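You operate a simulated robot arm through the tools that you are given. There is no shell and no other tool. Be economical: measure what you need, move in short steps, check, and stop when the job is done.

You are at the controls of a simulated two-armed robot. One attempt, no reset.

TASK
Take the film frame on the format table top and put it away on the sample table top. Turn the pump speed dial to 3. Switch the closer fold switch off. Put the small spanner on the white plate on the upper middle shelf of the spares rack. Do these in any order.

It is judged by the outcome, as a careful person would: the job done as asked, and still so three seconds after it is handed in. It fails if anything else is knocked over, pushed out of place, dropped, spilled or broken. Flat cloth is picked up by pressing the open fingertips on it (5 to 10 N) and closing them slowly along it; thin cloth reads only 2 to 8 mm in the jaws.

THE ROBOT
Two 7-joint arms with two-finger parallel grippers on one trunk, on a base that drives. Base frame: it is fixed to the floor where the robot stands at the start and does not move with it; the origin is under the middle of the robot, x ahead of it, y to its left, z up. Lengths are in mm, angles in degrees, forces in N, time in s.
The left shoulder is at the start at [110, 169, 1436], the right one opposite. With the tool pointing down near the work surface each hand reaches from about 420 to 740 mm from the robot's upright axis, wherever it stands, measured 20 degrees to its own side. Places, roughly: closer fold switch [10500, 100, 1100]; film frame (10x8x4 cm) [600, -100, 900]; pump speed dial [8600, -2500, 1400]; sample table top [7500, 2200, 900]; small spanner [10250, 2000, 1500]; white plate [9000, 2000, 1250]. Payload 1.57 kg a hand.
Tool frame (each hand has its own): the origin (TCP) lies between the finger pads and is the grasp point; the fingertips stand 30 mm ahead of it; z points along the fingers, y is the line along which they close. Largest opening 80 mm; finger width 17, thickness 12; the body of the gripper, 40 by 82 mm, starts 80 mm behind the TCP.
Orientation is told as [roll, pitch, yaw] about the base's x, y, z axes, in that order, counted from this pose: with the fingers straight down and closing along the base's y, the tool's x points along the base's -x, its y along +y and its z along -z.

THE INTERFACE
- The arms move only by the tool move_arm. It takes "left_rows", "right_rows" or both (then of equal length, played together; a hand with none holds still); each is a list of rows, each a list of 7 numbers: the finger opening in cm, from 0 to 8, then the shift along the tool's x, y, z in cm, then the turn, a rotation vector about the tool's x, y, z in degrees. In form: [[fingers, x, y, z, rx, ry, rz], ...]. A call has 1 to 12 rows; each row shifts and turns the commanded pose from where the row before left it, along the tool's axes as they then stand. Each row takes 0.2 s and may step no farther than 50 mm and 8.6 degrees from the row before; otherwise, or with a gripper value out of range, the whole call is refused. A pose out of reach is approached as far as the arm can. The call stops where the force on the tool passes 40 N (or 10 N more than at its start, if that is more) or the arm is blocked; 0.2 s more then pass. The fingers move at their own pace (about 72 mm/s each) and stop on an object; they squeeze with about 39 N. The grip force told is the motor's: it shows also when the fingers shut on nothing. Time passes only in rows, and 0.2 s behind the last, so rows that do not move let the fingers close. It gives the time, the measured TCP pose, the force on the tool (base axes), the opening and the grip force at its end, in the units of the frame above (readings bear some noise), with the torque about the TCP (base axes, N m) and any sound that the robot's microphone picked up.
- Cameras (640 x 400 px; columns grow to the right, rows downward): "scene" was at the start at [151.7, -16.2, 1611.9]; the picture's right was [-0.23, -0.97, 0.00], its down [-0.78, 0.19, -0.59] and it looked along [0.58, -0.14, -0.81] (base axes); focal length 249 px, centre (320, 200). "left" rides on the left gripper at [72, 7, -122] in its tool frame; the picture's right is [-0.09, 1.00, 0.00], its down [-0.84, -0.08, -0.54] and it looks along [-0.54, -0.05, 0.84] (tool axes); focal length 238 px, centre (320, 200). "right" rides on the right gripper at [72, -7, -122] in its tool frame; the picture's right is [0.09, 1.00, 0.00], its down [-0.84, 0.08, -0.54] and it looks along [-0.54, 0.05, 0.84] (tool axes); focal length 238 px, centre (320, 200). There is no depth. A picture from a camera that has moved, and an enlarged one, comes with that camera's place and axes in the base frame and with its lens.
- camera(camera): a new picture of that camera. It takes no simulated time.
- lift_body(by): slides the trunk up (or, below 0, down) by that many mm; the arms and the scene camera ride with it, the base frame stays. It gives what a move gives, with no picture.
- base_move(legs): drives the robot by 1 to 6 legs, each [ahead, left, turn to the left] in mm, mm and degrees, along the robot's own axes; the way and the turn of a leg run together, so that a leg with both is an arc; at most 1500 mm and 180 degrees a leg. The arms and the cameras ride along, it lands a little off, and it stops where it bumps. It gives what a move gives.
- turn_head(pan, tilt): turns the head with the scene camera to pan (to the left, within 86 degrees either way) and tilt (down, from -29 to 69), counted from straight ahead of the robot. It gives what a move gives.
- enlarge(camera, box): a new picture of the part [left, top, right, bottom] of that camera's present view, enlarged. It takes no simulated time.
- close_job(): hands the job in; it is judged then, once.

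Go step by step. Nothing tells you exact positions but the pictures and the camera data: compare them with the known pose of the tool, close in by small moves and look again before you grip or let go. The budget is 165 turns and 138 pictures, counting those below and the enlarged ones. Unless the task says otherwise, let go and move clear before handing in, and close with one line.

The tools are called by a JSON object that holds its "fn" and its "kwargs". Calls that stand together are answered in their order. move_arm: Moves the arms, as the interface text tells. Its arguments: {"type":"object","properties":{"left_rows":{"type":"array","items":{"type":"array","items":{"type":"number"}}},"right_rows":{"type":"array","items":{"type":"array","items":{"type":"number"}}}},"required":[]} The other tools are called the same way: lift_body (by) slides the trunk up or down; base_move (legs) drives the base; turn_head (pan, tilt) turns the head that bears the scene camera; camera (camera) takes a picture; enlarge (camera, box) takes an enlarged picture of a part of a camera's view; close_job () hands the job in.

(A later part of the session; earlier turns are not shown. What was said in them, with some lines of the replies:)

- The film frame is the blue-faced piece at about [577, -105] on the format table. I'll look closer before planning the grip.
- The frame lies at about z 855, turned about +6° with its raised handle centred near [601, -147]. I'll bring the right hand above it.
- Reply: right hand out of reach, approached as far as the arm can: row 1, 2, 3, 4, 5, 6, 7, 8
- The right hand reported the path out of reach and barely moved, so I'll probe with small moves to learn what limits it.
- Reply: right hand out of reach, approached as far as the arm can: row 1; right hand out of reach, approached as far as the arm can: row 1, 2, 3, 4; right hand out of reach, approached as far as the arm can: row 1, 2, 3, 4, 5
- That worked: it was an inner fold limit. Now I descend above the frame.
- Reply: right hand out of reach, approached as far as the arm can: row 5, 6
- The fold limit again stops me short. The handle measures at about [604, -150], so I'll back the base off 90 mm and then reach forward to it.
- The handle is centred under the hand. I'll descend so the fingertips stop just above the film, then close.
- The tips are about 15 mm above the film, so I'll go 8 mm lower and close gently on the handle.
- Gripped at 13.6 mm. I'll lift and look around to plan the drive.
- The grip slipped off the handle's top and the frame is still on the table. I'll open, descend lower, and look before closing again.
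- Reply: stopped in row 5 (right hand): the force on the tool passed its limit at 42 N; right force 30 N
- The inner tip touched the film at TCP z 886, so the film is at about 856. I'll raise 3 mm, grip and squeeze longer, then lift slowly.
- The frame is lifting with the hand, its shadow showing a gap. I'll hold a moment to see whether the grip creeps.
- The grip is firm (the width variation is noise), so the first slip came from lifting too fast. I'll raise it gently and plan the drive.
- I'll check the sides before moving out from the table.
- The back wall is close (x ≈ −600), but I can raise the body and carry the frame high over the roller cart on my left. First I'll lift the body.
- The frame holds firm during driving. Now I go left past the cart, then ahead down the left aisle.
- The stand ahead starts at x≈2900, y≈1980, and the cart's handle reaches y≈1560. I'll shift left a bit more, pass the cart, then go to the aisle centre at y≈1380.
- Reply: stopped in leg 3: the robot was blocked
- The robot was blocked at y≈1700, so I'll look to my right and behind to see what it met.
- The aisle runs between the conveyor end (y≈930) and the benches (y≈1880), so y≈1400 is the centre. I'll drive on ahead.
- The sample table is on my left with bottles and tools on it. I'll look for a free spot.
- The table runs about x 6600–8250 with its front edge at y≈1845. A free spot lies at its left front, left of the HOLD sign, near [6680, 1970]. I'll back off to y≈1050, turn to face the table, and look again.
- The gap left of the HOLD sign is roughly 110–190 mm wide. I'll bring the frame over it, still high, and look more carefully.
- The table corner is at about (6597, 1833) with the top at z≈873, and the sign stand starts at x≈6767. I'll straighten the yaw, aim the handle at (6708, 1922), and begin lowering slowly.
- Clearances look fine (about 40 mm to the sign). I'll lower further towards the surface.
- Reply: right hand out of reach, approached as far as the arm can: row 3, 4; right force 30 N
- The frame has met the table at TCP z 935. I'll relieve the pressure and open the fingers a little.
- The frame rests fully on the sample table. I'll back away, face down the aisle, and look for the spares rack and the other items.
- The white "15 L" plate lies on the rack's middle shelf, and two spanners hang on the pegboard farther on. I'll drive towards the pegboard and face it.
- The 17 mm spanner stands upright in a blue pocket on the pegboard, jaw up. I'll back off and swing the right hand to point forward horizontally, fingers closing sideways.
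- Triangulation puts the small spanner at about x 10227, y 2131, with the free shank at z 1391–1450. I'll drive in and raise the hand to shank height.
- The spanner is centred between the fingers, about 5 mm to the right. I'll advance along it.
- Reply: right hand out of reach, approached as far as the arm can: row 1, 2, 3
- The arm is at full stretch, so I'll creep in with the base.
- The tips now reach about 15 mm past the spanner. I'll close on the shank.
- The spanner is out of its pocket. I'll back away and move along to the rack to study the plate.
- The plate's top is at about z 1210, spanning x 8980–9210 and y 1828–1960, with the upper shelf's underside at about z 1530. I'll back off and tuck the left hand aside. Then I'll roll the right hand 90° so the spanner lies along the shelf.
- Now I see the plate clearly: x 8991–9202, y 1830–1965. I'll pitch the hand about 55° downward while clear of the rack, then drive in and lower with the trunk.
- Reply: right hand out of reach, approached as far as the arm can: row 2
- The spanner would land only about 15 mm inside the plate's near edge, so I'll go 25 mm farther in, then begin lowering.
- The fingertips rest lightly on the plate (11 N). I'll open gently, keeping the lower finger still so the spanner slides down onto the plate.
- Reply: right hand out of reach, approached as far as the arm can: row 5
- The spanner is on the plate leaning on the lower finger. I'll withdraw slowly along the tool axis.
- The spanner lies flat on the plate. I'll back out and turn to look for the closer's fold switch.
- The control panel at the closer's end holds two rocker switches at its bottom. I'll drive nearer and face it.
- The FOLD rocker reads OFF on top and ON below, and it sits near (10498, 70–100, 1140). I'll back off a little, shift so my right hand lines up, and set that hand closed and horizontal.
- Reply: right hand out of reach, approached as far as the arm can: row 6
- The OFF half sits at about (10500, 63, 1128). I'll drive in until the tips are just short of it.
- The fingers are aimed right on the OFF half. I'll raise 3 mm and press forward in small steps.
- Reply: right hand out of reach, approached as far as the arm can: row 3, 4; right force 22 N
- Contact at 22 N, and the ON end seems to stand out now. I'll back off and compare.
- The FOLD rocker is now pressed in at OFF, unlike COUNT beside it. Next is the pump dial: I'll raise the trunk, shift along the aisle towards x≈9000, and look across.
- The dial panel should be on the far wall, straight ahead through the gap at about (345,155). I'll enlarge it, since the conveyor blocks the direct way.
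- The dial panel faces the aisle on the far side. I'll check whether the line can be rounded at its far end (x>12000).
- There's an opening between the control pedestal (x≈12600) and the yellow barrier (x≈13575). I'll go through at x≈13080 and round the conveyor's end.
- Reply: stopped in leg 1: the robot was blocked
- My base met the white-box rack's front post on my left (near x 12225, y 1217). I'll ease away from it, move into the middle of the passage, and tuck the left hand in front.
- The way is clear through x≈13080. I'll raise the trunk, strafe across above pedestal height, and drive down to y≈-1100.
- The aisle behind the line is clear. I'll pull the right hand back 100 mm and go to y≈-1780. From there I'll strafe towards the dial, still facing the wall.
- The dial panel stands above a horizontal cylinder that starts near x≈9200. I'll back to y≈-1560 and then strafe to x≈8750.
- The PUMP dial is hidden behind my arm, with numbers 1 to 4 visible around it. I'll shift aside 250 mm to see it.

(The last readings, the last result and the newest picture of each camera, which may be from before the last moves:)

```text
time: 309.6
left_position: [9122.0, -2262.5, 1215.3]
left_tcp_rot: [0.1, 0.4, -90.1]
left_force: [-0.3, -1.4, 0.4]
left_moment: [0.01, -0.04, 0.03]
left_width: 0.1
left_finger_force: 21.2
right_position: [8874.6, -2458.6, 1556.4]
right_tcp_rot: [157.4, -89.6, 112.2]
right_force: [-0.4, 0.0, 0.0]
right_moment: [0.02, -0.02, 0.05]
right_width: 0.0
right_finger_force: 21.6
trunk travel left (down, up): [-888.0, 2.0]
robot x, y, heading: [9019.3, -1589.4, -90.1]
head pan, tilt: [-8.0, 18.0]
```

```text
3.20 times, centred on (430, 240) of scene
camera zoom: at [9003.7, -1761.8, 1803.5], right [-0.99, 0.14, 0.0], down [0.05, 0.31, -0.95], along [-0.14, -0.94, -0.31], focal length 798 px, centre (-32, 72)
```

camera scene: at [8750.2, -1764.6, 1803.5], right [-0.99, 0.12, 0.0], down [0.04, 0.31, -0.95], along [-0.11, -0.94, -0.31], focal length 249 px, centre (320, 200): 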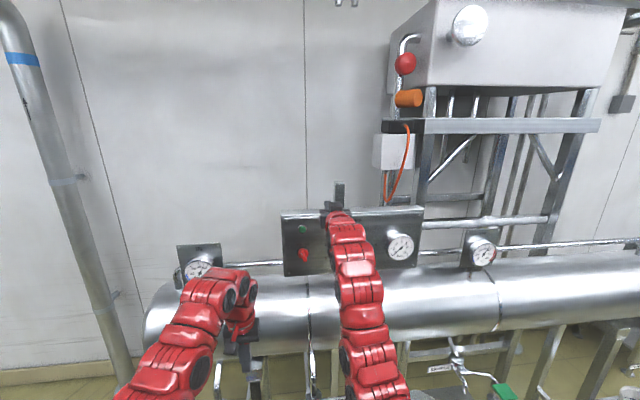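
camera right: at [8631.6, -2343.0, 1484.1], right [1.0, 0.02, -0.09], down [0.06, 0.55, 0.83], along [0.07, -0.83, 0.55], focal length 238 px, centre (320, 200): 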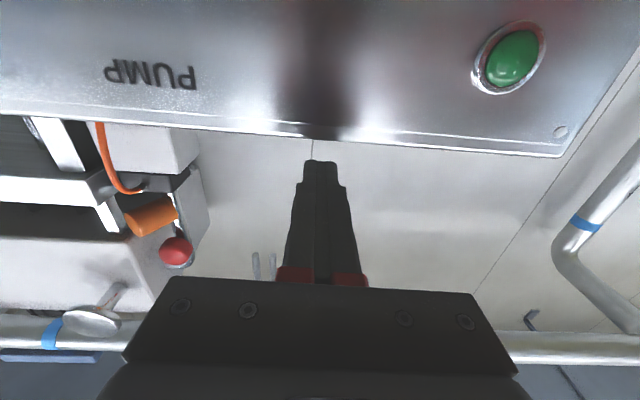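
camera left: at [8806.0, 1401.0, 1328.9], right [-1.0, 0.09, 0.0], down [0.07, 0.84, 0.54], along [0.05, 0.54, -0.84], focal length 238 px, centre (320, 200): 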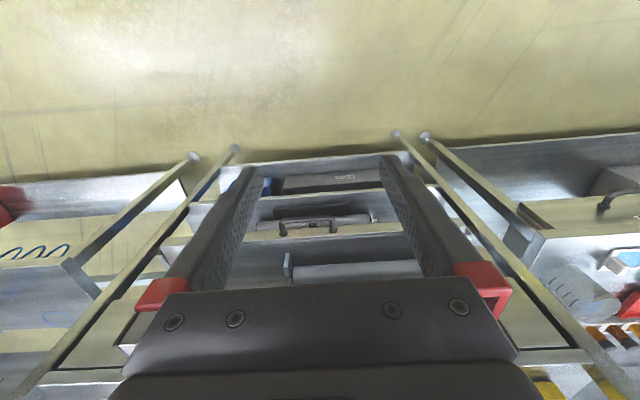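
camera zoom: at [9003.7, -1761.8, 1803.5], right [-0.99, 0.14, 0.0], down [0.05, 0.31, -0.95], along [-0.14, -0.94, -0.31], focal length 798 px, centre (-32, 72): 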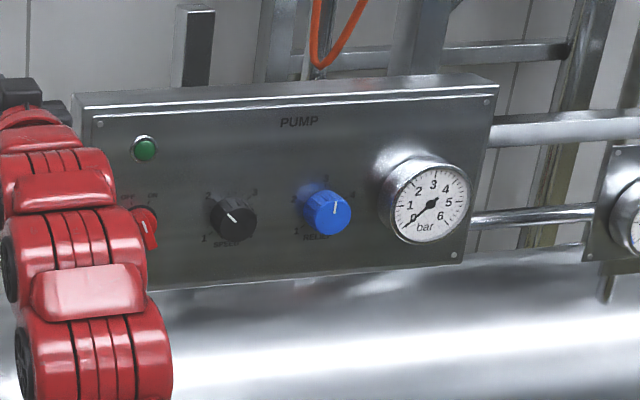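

{"fn": "enlarge", "kwargs": {"camera": "scene", "box": [380, 225, 430, 260]}}

{"fn": "camera", "kwargs": {"camera": "right"}}

```text
11.43 times, centred on (405, 242) of scene
camera zoom: at [9003.7, -1761.8, 1803.5], right [-0.99, 0.14, 0.0], down [0.05, 0.31, -0.95], along [-0.14, -0.94, -0.31], focal length 2850 px, centre (-651, -286)
```

zoom: 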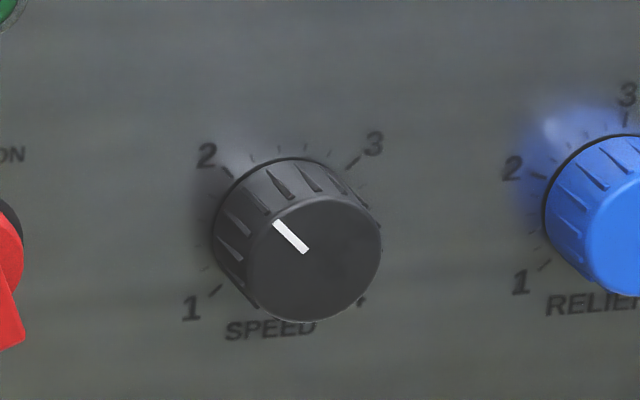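

```text
15 pictures are left
camera right: at [8868.7, -2336.6, 1483.8], right [1.0, -0.01, -0.09], down [0.08, 0.55, 0.83], along [0.04, -0.84, 0.55], focal length 238 px, centre (320, 200)
```

right: 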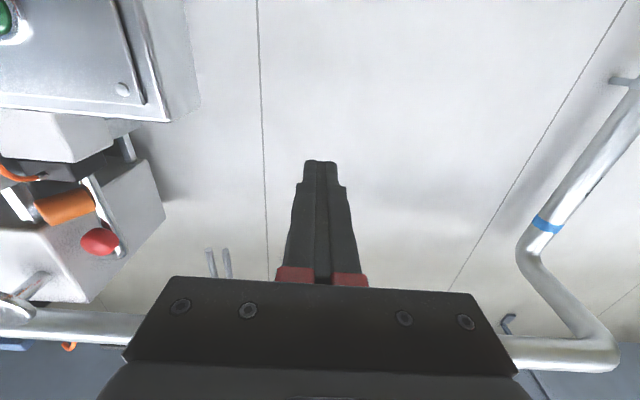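

The SPEED knob is black, about 39 mm across, near (8630, -2446, 1401), and its pointer is at 2. The 3 mark lies 90° clockwise. I'll tuck the left hand aside, back off 60 mm, line up, and lower the trunk.

{"fn": "move_arm", "kwargs": {"left_rows": [[0, 0, 3, 0, 0, 0, 0], [0, 0, 3, 0, 0, 0, 0], [0, 0, 3, 0, 0, 0, 0], [0, 0.5, 3, 0, 0, 0, 0], [0, 0.5, 3, 0, 0, 0, 0], [0, 1, 3, 0, 0, 0, 0], [0, 1, 3, 0, 0, 0, 0], [0, 1.5, 3, 0, 0, 0, 0], [0, 1.5, 3, 0, 0, 0, 0], [0, 1.5, 3, 0, 0, 0, 0], [0, 1.5, 3, 0, 0, 0, 0], [0, 0, 0, 0, 0, 0, 0]], "right_rows": [[0, 0, 0, 0, 0, 0, 0], [2, 0, 0, 0, 0, 0, 0], [4, 0, 0, 0, 0, 0, 0], [6, 0, 0, 0, 0, 0, 0], [7, 0, 0, 0, 0, 0, 0], [7, 0, 0, 0, 0, 0, 0], [7, 0, 0, 0, 0, 0, 0], [7, 0, 0, 0, 0, 0, 0], [7, 0, 0, 0, 0, 0, 0], [7, 0, 0, 0, 0, 0, 0], [7, 0, 0, 0, 0, 0, 0], [7, 0, 0, 0, 0, 0, 0]]}}

{"fn": "base_move", "kwargs": {"legs": [[-60, 0, 0], [0, -245, 0]]}}

{"fn": "lift_body", "kwargs": {"by": -155}}

{"fn": "camera", "kwargs": {"camera": "right"}}

```text
time: 312.2
left_position: [9454.1, -2171.4, 1216.0]
left_tcp_rot: [0.1, 0.4, -90.2]
left_force: [0.1, -0.9, 1.0]
left_moment: [0.01, 0.0, -0.02]
left_width: 0.1
left_finger_force: 21.0
right_position: [8875.6, -2458.5, 1556.0]
right_tcp_rot: [162.0, -89.6, 107.7]
right_force: [-0.6, 0.6, 0.3]
right_moment: [-0.03, -0.02, 0.04]
right_width: 70.0
right_finger_force: 0.0
trunk travel left (down, up): [-888.0, 2.0]
robot x, y, heading: [9017.9, -1588.6, -90.4]
head pan, tilt: [-8.0, 18.0]
```

```text
time: 314.6
left_position: [9215.1, -2110.2, 1215.3]
left_tcp_rot: [0.0, 0.3, -90.0]
left_force: [-0.4, -0.5, -0.1]
left_moment: [-0.02, 0.03, 0.0]
left_width: 0.1
left_finger_force: 21.6
right_position: [8638.8, -2397.5, 1556.3]
right_tcp_rot: [174.1, -89.5, 95.8]
right_force: [0.0, 0.4, 0.0]
right_moment: [0.02, 0.0, 0.0]
right_width: 69.9
right_finger_force: 0.0
trunk travel left (down, up): [-888.0, 2.0]
robot x, y, heading: [8778.7, -1526.2, -90.2]
head pan, tilt: [-8.0, 18.0]
```

```text
time: 316.4
left_position: [9212.9, -2111.6, 1060.6]
left_tcp_rot: [0.1, 0.5, -89.9]
left_force: [0.1, -0.1, -0.4]
left_moment: [0.01, 0.04, -0.01]
left_width: 0.2
left_finger_force: 21.5
right_position: [8635.7, -2398.9, 1402.4]
right_tcp_rot: [164.5, -89.5, 105.3]
right_force: [0.4, 0.0, -0.3]
right_moment: [0.01, 0.0, 0.04]
right_width: 70.1
right_finger_force: 0.1
trunk travel left (down, up): [-733.0, 157.0]
robot x, y, heading: [8778.3, -1527.8, -90.5]
head pan, tilt: [-8.0, 18.0]
```

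```text
14 pictures are left
camera right: at [8629.8, -2276.3, 1329.1], right [1.0, -0.01, -0.09], down [0.08, 0.55, 0.83], along [0.04, -0.84, 0.55], focal length 238 px, centre (320, 200)
```

right: 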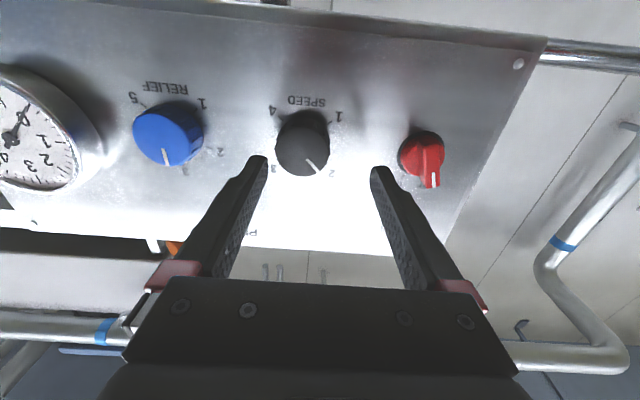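

The SPEED knob's face is at (8620, -2450, 1399). I'll centre on it and advance so the tips straddle it.

{"fn": "move_arm", "kwargs": {"right_rows": [[7, 0.3, -1.55, 0, 0, 0, 0], [7, 0, 0, 1.2, 0, 0, 0], [7, 0, 0, 1.2, 0, 0, 0], [7, 0, 0, 1, 0, 0, 0], [7, 0, 0, 0, 0, 0, 0]]}}

{"fn": "camera", "kwargs": {"camera": "right"}}

```text
time: 317.6
left_position: [9212.5, -2110.5, 1058.8]
left_tcp_rot: [0.0, 0.4, -90.0]
left_force: [0.9, -0.4, 0.5]
left_moment: [-0.03, 0.01, 0.03]
left_width: 0.2
left_finger_force: 21.6
right_position: [8621.5, -2432.9, 1398.3]
right_tcp_rot: [165.3, -89.6, 104.4]
right_force: [0.3, 0.8, 0.1]
right_moment: [-0.03, -0.01, 0.0]
right_width: 70.0
right_finger_force: 0.3
trunk travel left (down, up): [-733.0, 157.0]
robot x, y, heading: [8781.8, -1530.2, -90.2]
head pan, tilt: [-8.0, 18.0]
```

```text
13 pictures are left
camera right: at [8615.0, -2310.5, 1326.2], right [1.0, -0.01, -0.09], down [0.08, 0.55, 0.83], along [0.05, -0.84, 0.55], focal length 238 px, centre (320, 200)
```

right: 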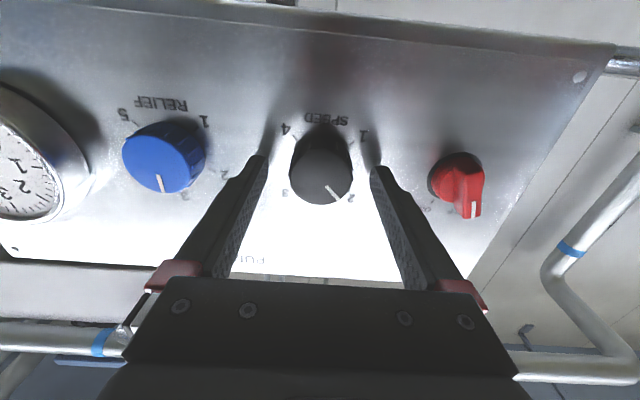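

The knob is centred between the fingers, so I'll close on it.

{"fn": "move_arm", "kwargs": {"right_rows": [[6, 0, 0, 0.3, 0, 0, 0], [5, 0, 0, 0, 0, 0, 0], [4.4, 0, 0, 0, 0, 0, 0], [4, 0, 0, 0, 0, 0, 0], [3.5, 0, 0, 0, 0, 0, 0], [3, 0, 0, 0, 0, 0, 0], [3, 0, 0, 0, 0, 0, 0]]}}

{"fn": "camera", "kwargs": {"camera": "right"}}

```text
time: 319.2
left_position: [9213.4, -2111.7, 1059.6]
left_tcp_rot: [0.0, 0.3, -90.0]
left_force: [1.0, -0.3, -0.6]
left_moment: [0.02, -0.02, 0.02]
left_width: 0.0
left_finger_force: 21.5
right_position: [8622.7, -2436.3, 1399.5]
right_tcp_rot: [168.2, -89.4, 101.6]
right_force: [2.0, -0.6, 1.5]
right_moment: [-0.05, 0.02, 0.14]
right_width: 42.9
right_finger_force: 45.2
trunk travel left (down, up): [-733.0, 157.0]
robot x, y, heading: [8779.7, -1530.2, -90.5]
head pan, tilt: [-8.0, 18.0]
```

```text
12 pictures are left
camera right: at [8615.7, -2313.9, 1326.8], right [1.0, 0.0, -0.09], down [0.08, 0.55, 0.83], along [0.05, -0.84, 0.55], focal length 238 px, centre (320, 200)
```

right: 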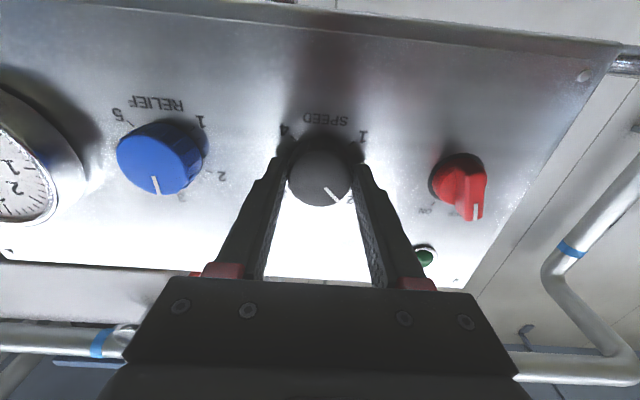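

Gripped at 43 mm. I'll turn clockwise, first by about 41°, and check.

{"fn": "move_arm", "kwargs": {"right_rows": [[3, 0, 0, 0, 0, 0, 6], [3, 0, 0, 0, 0, 0, 7], [3, 0, 0, 0, 0, 0, 7], [3, 0, 0, 0, 0, 0, 7], [3, 0, 0, 0, 0, 0, 7], [3, 0, 0, 0, 0, 0, 7], [3, 0, 0, 0, 0, 0, 0]]}}

{"fn": "camera", "kwargs": {"camera": "right"}}

```text
time: 320.8
left_position: [9214.1, -2110.1, 1059.8]
left_tcp_rot: [0.0, 0.3, -90.0]
left_force: [0.4, 0.3, 0.0]
left_moment: [0.0, -0.01, 0.01]
left_width: 0.1
left_finger_force: 21.3
right_position: [8622.0, -2435.5, 1399.1]
right_tcp_rot: [90.7, -48.9, 179.4]
right_force: [4.7, 0.2, 1.8]
right_moment: [-0.06, -0.03, 0.22]
right_width: 42.8
right_finger_force: 45.2
trunk travel left (down, up): [-733.0, 157.0]
robot x, y, heading: [8775.7, -1530.9, -89.9]
head pan, tilt: [-8.0, 18.0]
```

```text
11 pictures are left
camera right: at [8664.7, -2313.8, 1340.3], right [0.81, 0.0, 0.59], down [-0.49, 0.55, 0.68], along [-0.32, -0.84, 0.45], focal length 238 px, centre (320, 200)
```

right: 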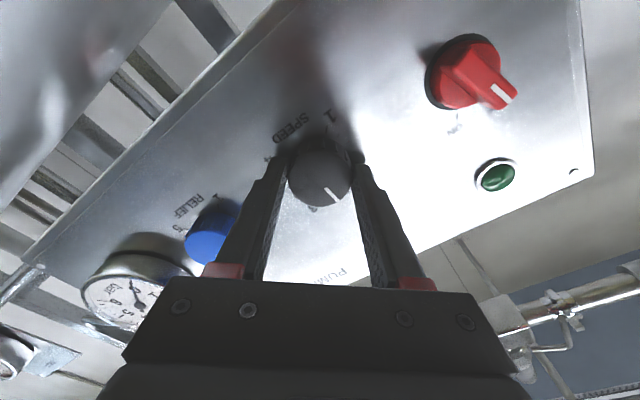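

The knob turns with the fingers. I'll turn the remaining 49°.

{"fn": "move_arm", "kwargs": {"right_rows": [[3, 0, 0, 0, 0, 0, 7], [3, 0, 0, 0, 0, 0, 7], [3, 0, 0, 0, 0, 0, 7], [3, 0, 0, 0, 0, 0, 7], [3, 0, 0, 0, 0, 0, 7], [3, 0, 0, 0, 0, 0, 7], [3, 0, 0, 0, 0, 0, 7], [3, 0, 0, 0, 0, 0, 0], [3, 0, 0, 0, 0, 0, 0]]}}

{"fn": "camera", "kwargs": {"camera": "right"}}

```text
time: 322.8
left_position: [9214.6, -2110.9, 1059.3]
left_tcp_rot: [0.0, 0.3, -90.0]
left_force: [-0.4, 0.0, -0.4]
left_moment: [0.02, -0.01, -0.01]
left_width: 0.1
left_finger_force: 21.4
right_position: [8623.0, -2436.3, 1399.9]
right_tcp_rot: [90.5, 0.0, 179.8]
right_force: [6.2, -6.6, 7.9]
right_moment: [-0.23, -0.02, 0.03]
right_width: 43.3
right_finger_force: 44.8
trunk travel left (down, up): [-733.0, 157.0]
robot x, y, heading: [8776.6, -1525.9, -90.4]
head pan, tilt: [-8.0, 18.0]
```

```text
10 pictures are left
camera right: at [8694.5, -2313.4, 1392.5], right [0.09, 0.01, 1.0], down [-0.84, 0.55, 0.07], along [-0.54, -0.84, 0.06], focal length 238 px, centre (320, 200)
```

right: 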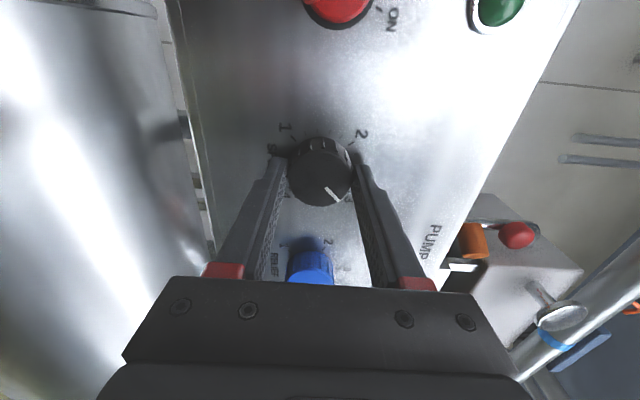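

The pointer now aims up-right at 3. I'll open and withdraw, then check.

{"fn": "move_arm", "kwargs": {"right_rows": [[4.6, 0, 0, 0, 0, 0, 0], [5.5, 0, 0, 0, 0, 0, 0], [6.5, 0, 0, 0, 0, 0, 0], [7, 0, 0, 0, 0, 0, 0], [7, 0, 0, -1.5, 0, 0, 0], [7, 0, 0, -2, 0, 0, 0], [7, 0, 0, 0, 0, 0, 0]]}}

{"fn": "enlarge", "kwargs": {"camera": "right", "box": [250, 80, 410, 200]}}

```text
time: 324.4
left_position: [9213.8, -2111.1, 1060.4]
left_tcp_rot: [-0.1, 0.4, -90.0]
left_force: [1.0, -0.2, -0.5]
left_moment: [0.02, -0.01, -0.02]
left_width: 0.0
left_finger_force: 20.9
right_position: [8621.5, -2399.1, 1399.0]
right_tcp_rot: [90.4, 0.2, 179.8]
right_force: [0.2, 0.9, 0.4]
right_moment: [-0.01, 0.01, 0.01]
right_width: 70.0
right_finger_force: 0.0
trunk travel left (down, up): [-733.0, 157.0]
robot x, y, heading: [8781.5, -1530.3, -90.3]
head pan, tilt: [-8.0, 18.0]
```

```text
3.33 times, centred on (330, 140) of right
camera zoom: at [8692.5, -2277.4, 1391.9], right [0.09, 0.01, 1.0], down [-0.83, 0.55, 0.07], along [-0.54, -0.84, 0.06], focal length 794 px, centre (287, 400)
```

zoom: 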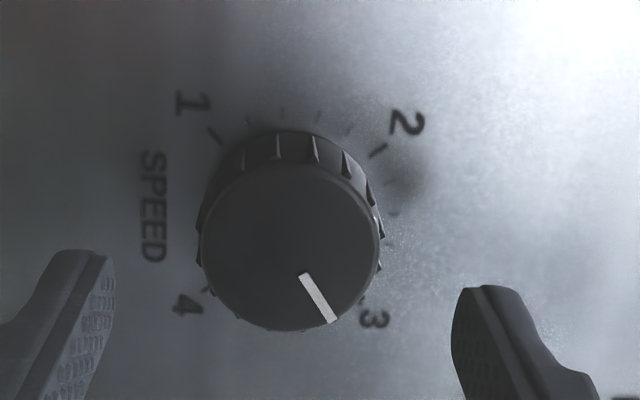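

The pointer sits about 10° past the 3 mark. I'll regrip and turn back 10.5°.

{"fn": "move_arm", "kwargs": {"right_rows": [[7, 0, 0, 1.7, 0, 0, 0], [7, 0, 0, 1.8, 0, 0, 0], [6, 0, 0, 0, 0, 0, 0], [5, 0, 0, 0, 0, 0, 0], [4.4, 0, 0, 0, 0, 0, 0], [4, 0, 0, 0, 0, 0, 0], [3.5, 0, 0, 0, 0, 0, 0], [3, 0, 0, 0, 0, 0, 0], [3, 0, 0, 0, 0, 0, -5.5], [3, 0, 0, 0, 0, 0, -5], [3, 0, 0, 0, 0, 0, 0], [3, 0, 0, 0, 0, 0, 0]]}}

{"fn": "move_arm", "kwargs": {"right_rows": [[4.6, 0, 0, 0, 0, 0, 0], [5.5, 0, 0, 0, 0, 0, 0], [6.5, 0, 0, 0, 0, 0, 0], [7, 0, 0, 0, 0, 0, 0], [7, 0, 0, -1.5, 0, 0, 0], [7, 0, 0, -2, 0, 0, 0], [7, 0, 0, 0, 0, 0, 0]]}}

{"fn": "enlarge", "kwargs": {"camera": "right", "box": [250, 80, 410, 200]}}

```text
time: 327.0
left_position: [9213.1, -2111.5, 1061.1]
left_tcp_rot: [0.1, 0.2, -90.0]
left_force: [-1.3, 0.5, -0.7]
left_moment: [0.03, 0.0, -0.01]
left_width: 0.0
left_finger_force: 21.8
right_position: [8619.9, -2433.9, 1400.6]
right_tcp_rot: [90.6, -10.5, 179.5]
right_force: [-1.7, -7.6, 14.9]
right_moment: [-0.36, 0.01, -0.04]
right_width: 42.2
right_finger_force: 45.0
trunk travel left (down, up): [-733.0, 157.0]
robot x, y, heading: [8778.1, -1532.8, -90.1]
head pan, tilt: [-8.0, 18.0]
```

```text
time: 328.6
left_position: [9213.1, -2111.9, 1060.1]
left_tcp_rot: [0.1, 0.4, -90.0]
left_force: [0.1, -0.4, 0.3]
left_moment: [-0.02, 0.02, -0.01]
left_width: 0.1
left_finger_force: 21.1
right_position: [8620.5, -2400.0, 1397.5]
right_tcp_rot: [90.4, -10.4, 179.7]
right_force: [-0.3, 0.6, -1.0]
right_moment: [0.02, 0.01, -0.01]
right_width: 70.3
right_finger_force: 0.0
trunk travel left (down, up): [-733.0, 157.0]
robot x, y, heading: [8779.6, -1527.9, -90.1]
head pan, tilt: [-8.0, 18.0]
```

```text
3.33 times, centred on (330, 140) of right
camera zoom: at [8691.1, -2278.7, 1378.0], right [0.27, 0.01, 0.96], down [-0.81, 0.55, 0.22], along [-0.53, -0.84, 0.15], focal length 794 px, centre (287, 400)
```

zoom: 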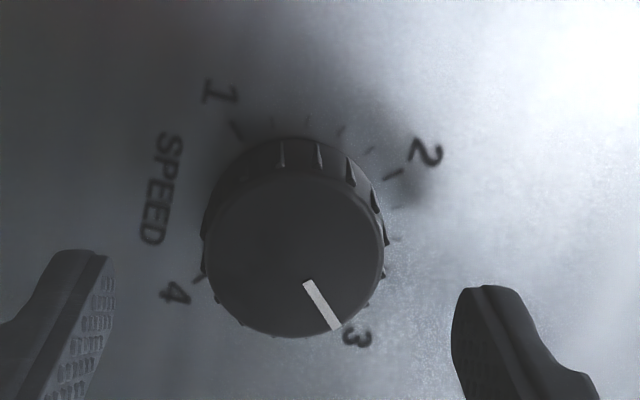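

The pointer now lines up with 3 (within about 3°). I'll move clear of the panel.

{"fn": "base_move", "kwargs": {"legs": [[-50, 0, 0]]}}

{"fn": "camera", "kwargs": {"camera": "right"}}

```text
time: 329.5
left_position: [9212.2, -2064.5, 1058.8]
left_tcp_rot: [0.0, 0.5, -90.1]
left_force: [0.8, -0.1, 0.7]
left_moment: [0.01, 0.01, 0.01]
left_width: 0.2
left_finger_force: 21.4
right_position: [8620.1, -2352.7, 1396.0]
right_tcp_rot: [90.3, -10.3, 179.6]
right_force: [0.6, -1.1, -1.0]
right_moment: [0.01, -0.01, 0.0]
right_width: 70.1
right_finger_force: 0.1
trunk travel left (down, up): [-733.0, 157.0]
robot x, y, heading: [8781.6, -1482.9, -90.3]
head pan, tilt: [-8.0, 18.0]
```

```text
7 pictures are left
camera right: at [8690.7, -2231.1, 1376.5], right [0.27, 0.0, 0.96], down [-0.81, 0.55, 0.22], along [-0.53, -0.84, 0.15], focal length 238 px, centre (320, 200)
```

right: 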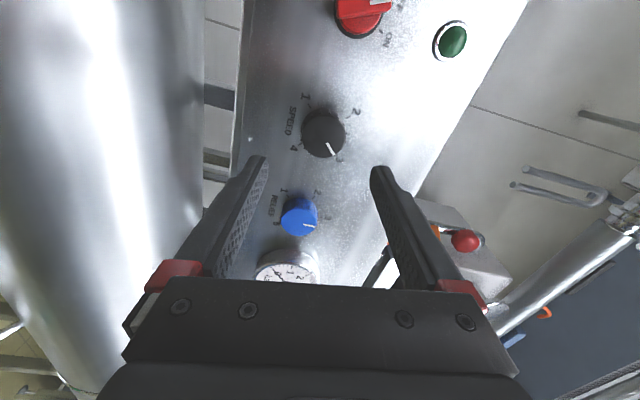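

The hand is clear and the dial reads 3, so all four tasks look done and I'm handing in.

{"fn": "close_job", "kwargs": {}}

```text
The job is handed in.
```

I handed the job in with all four tasks done: the film frame is on the sample table, the pump speed dial is at 3, the fold switch is off, and the small spanner is on the white plate. Two drive bumps may count against it: the base was stopped once near the roller cart and once at the white-box rack. I couldn't confirm that neither moved.
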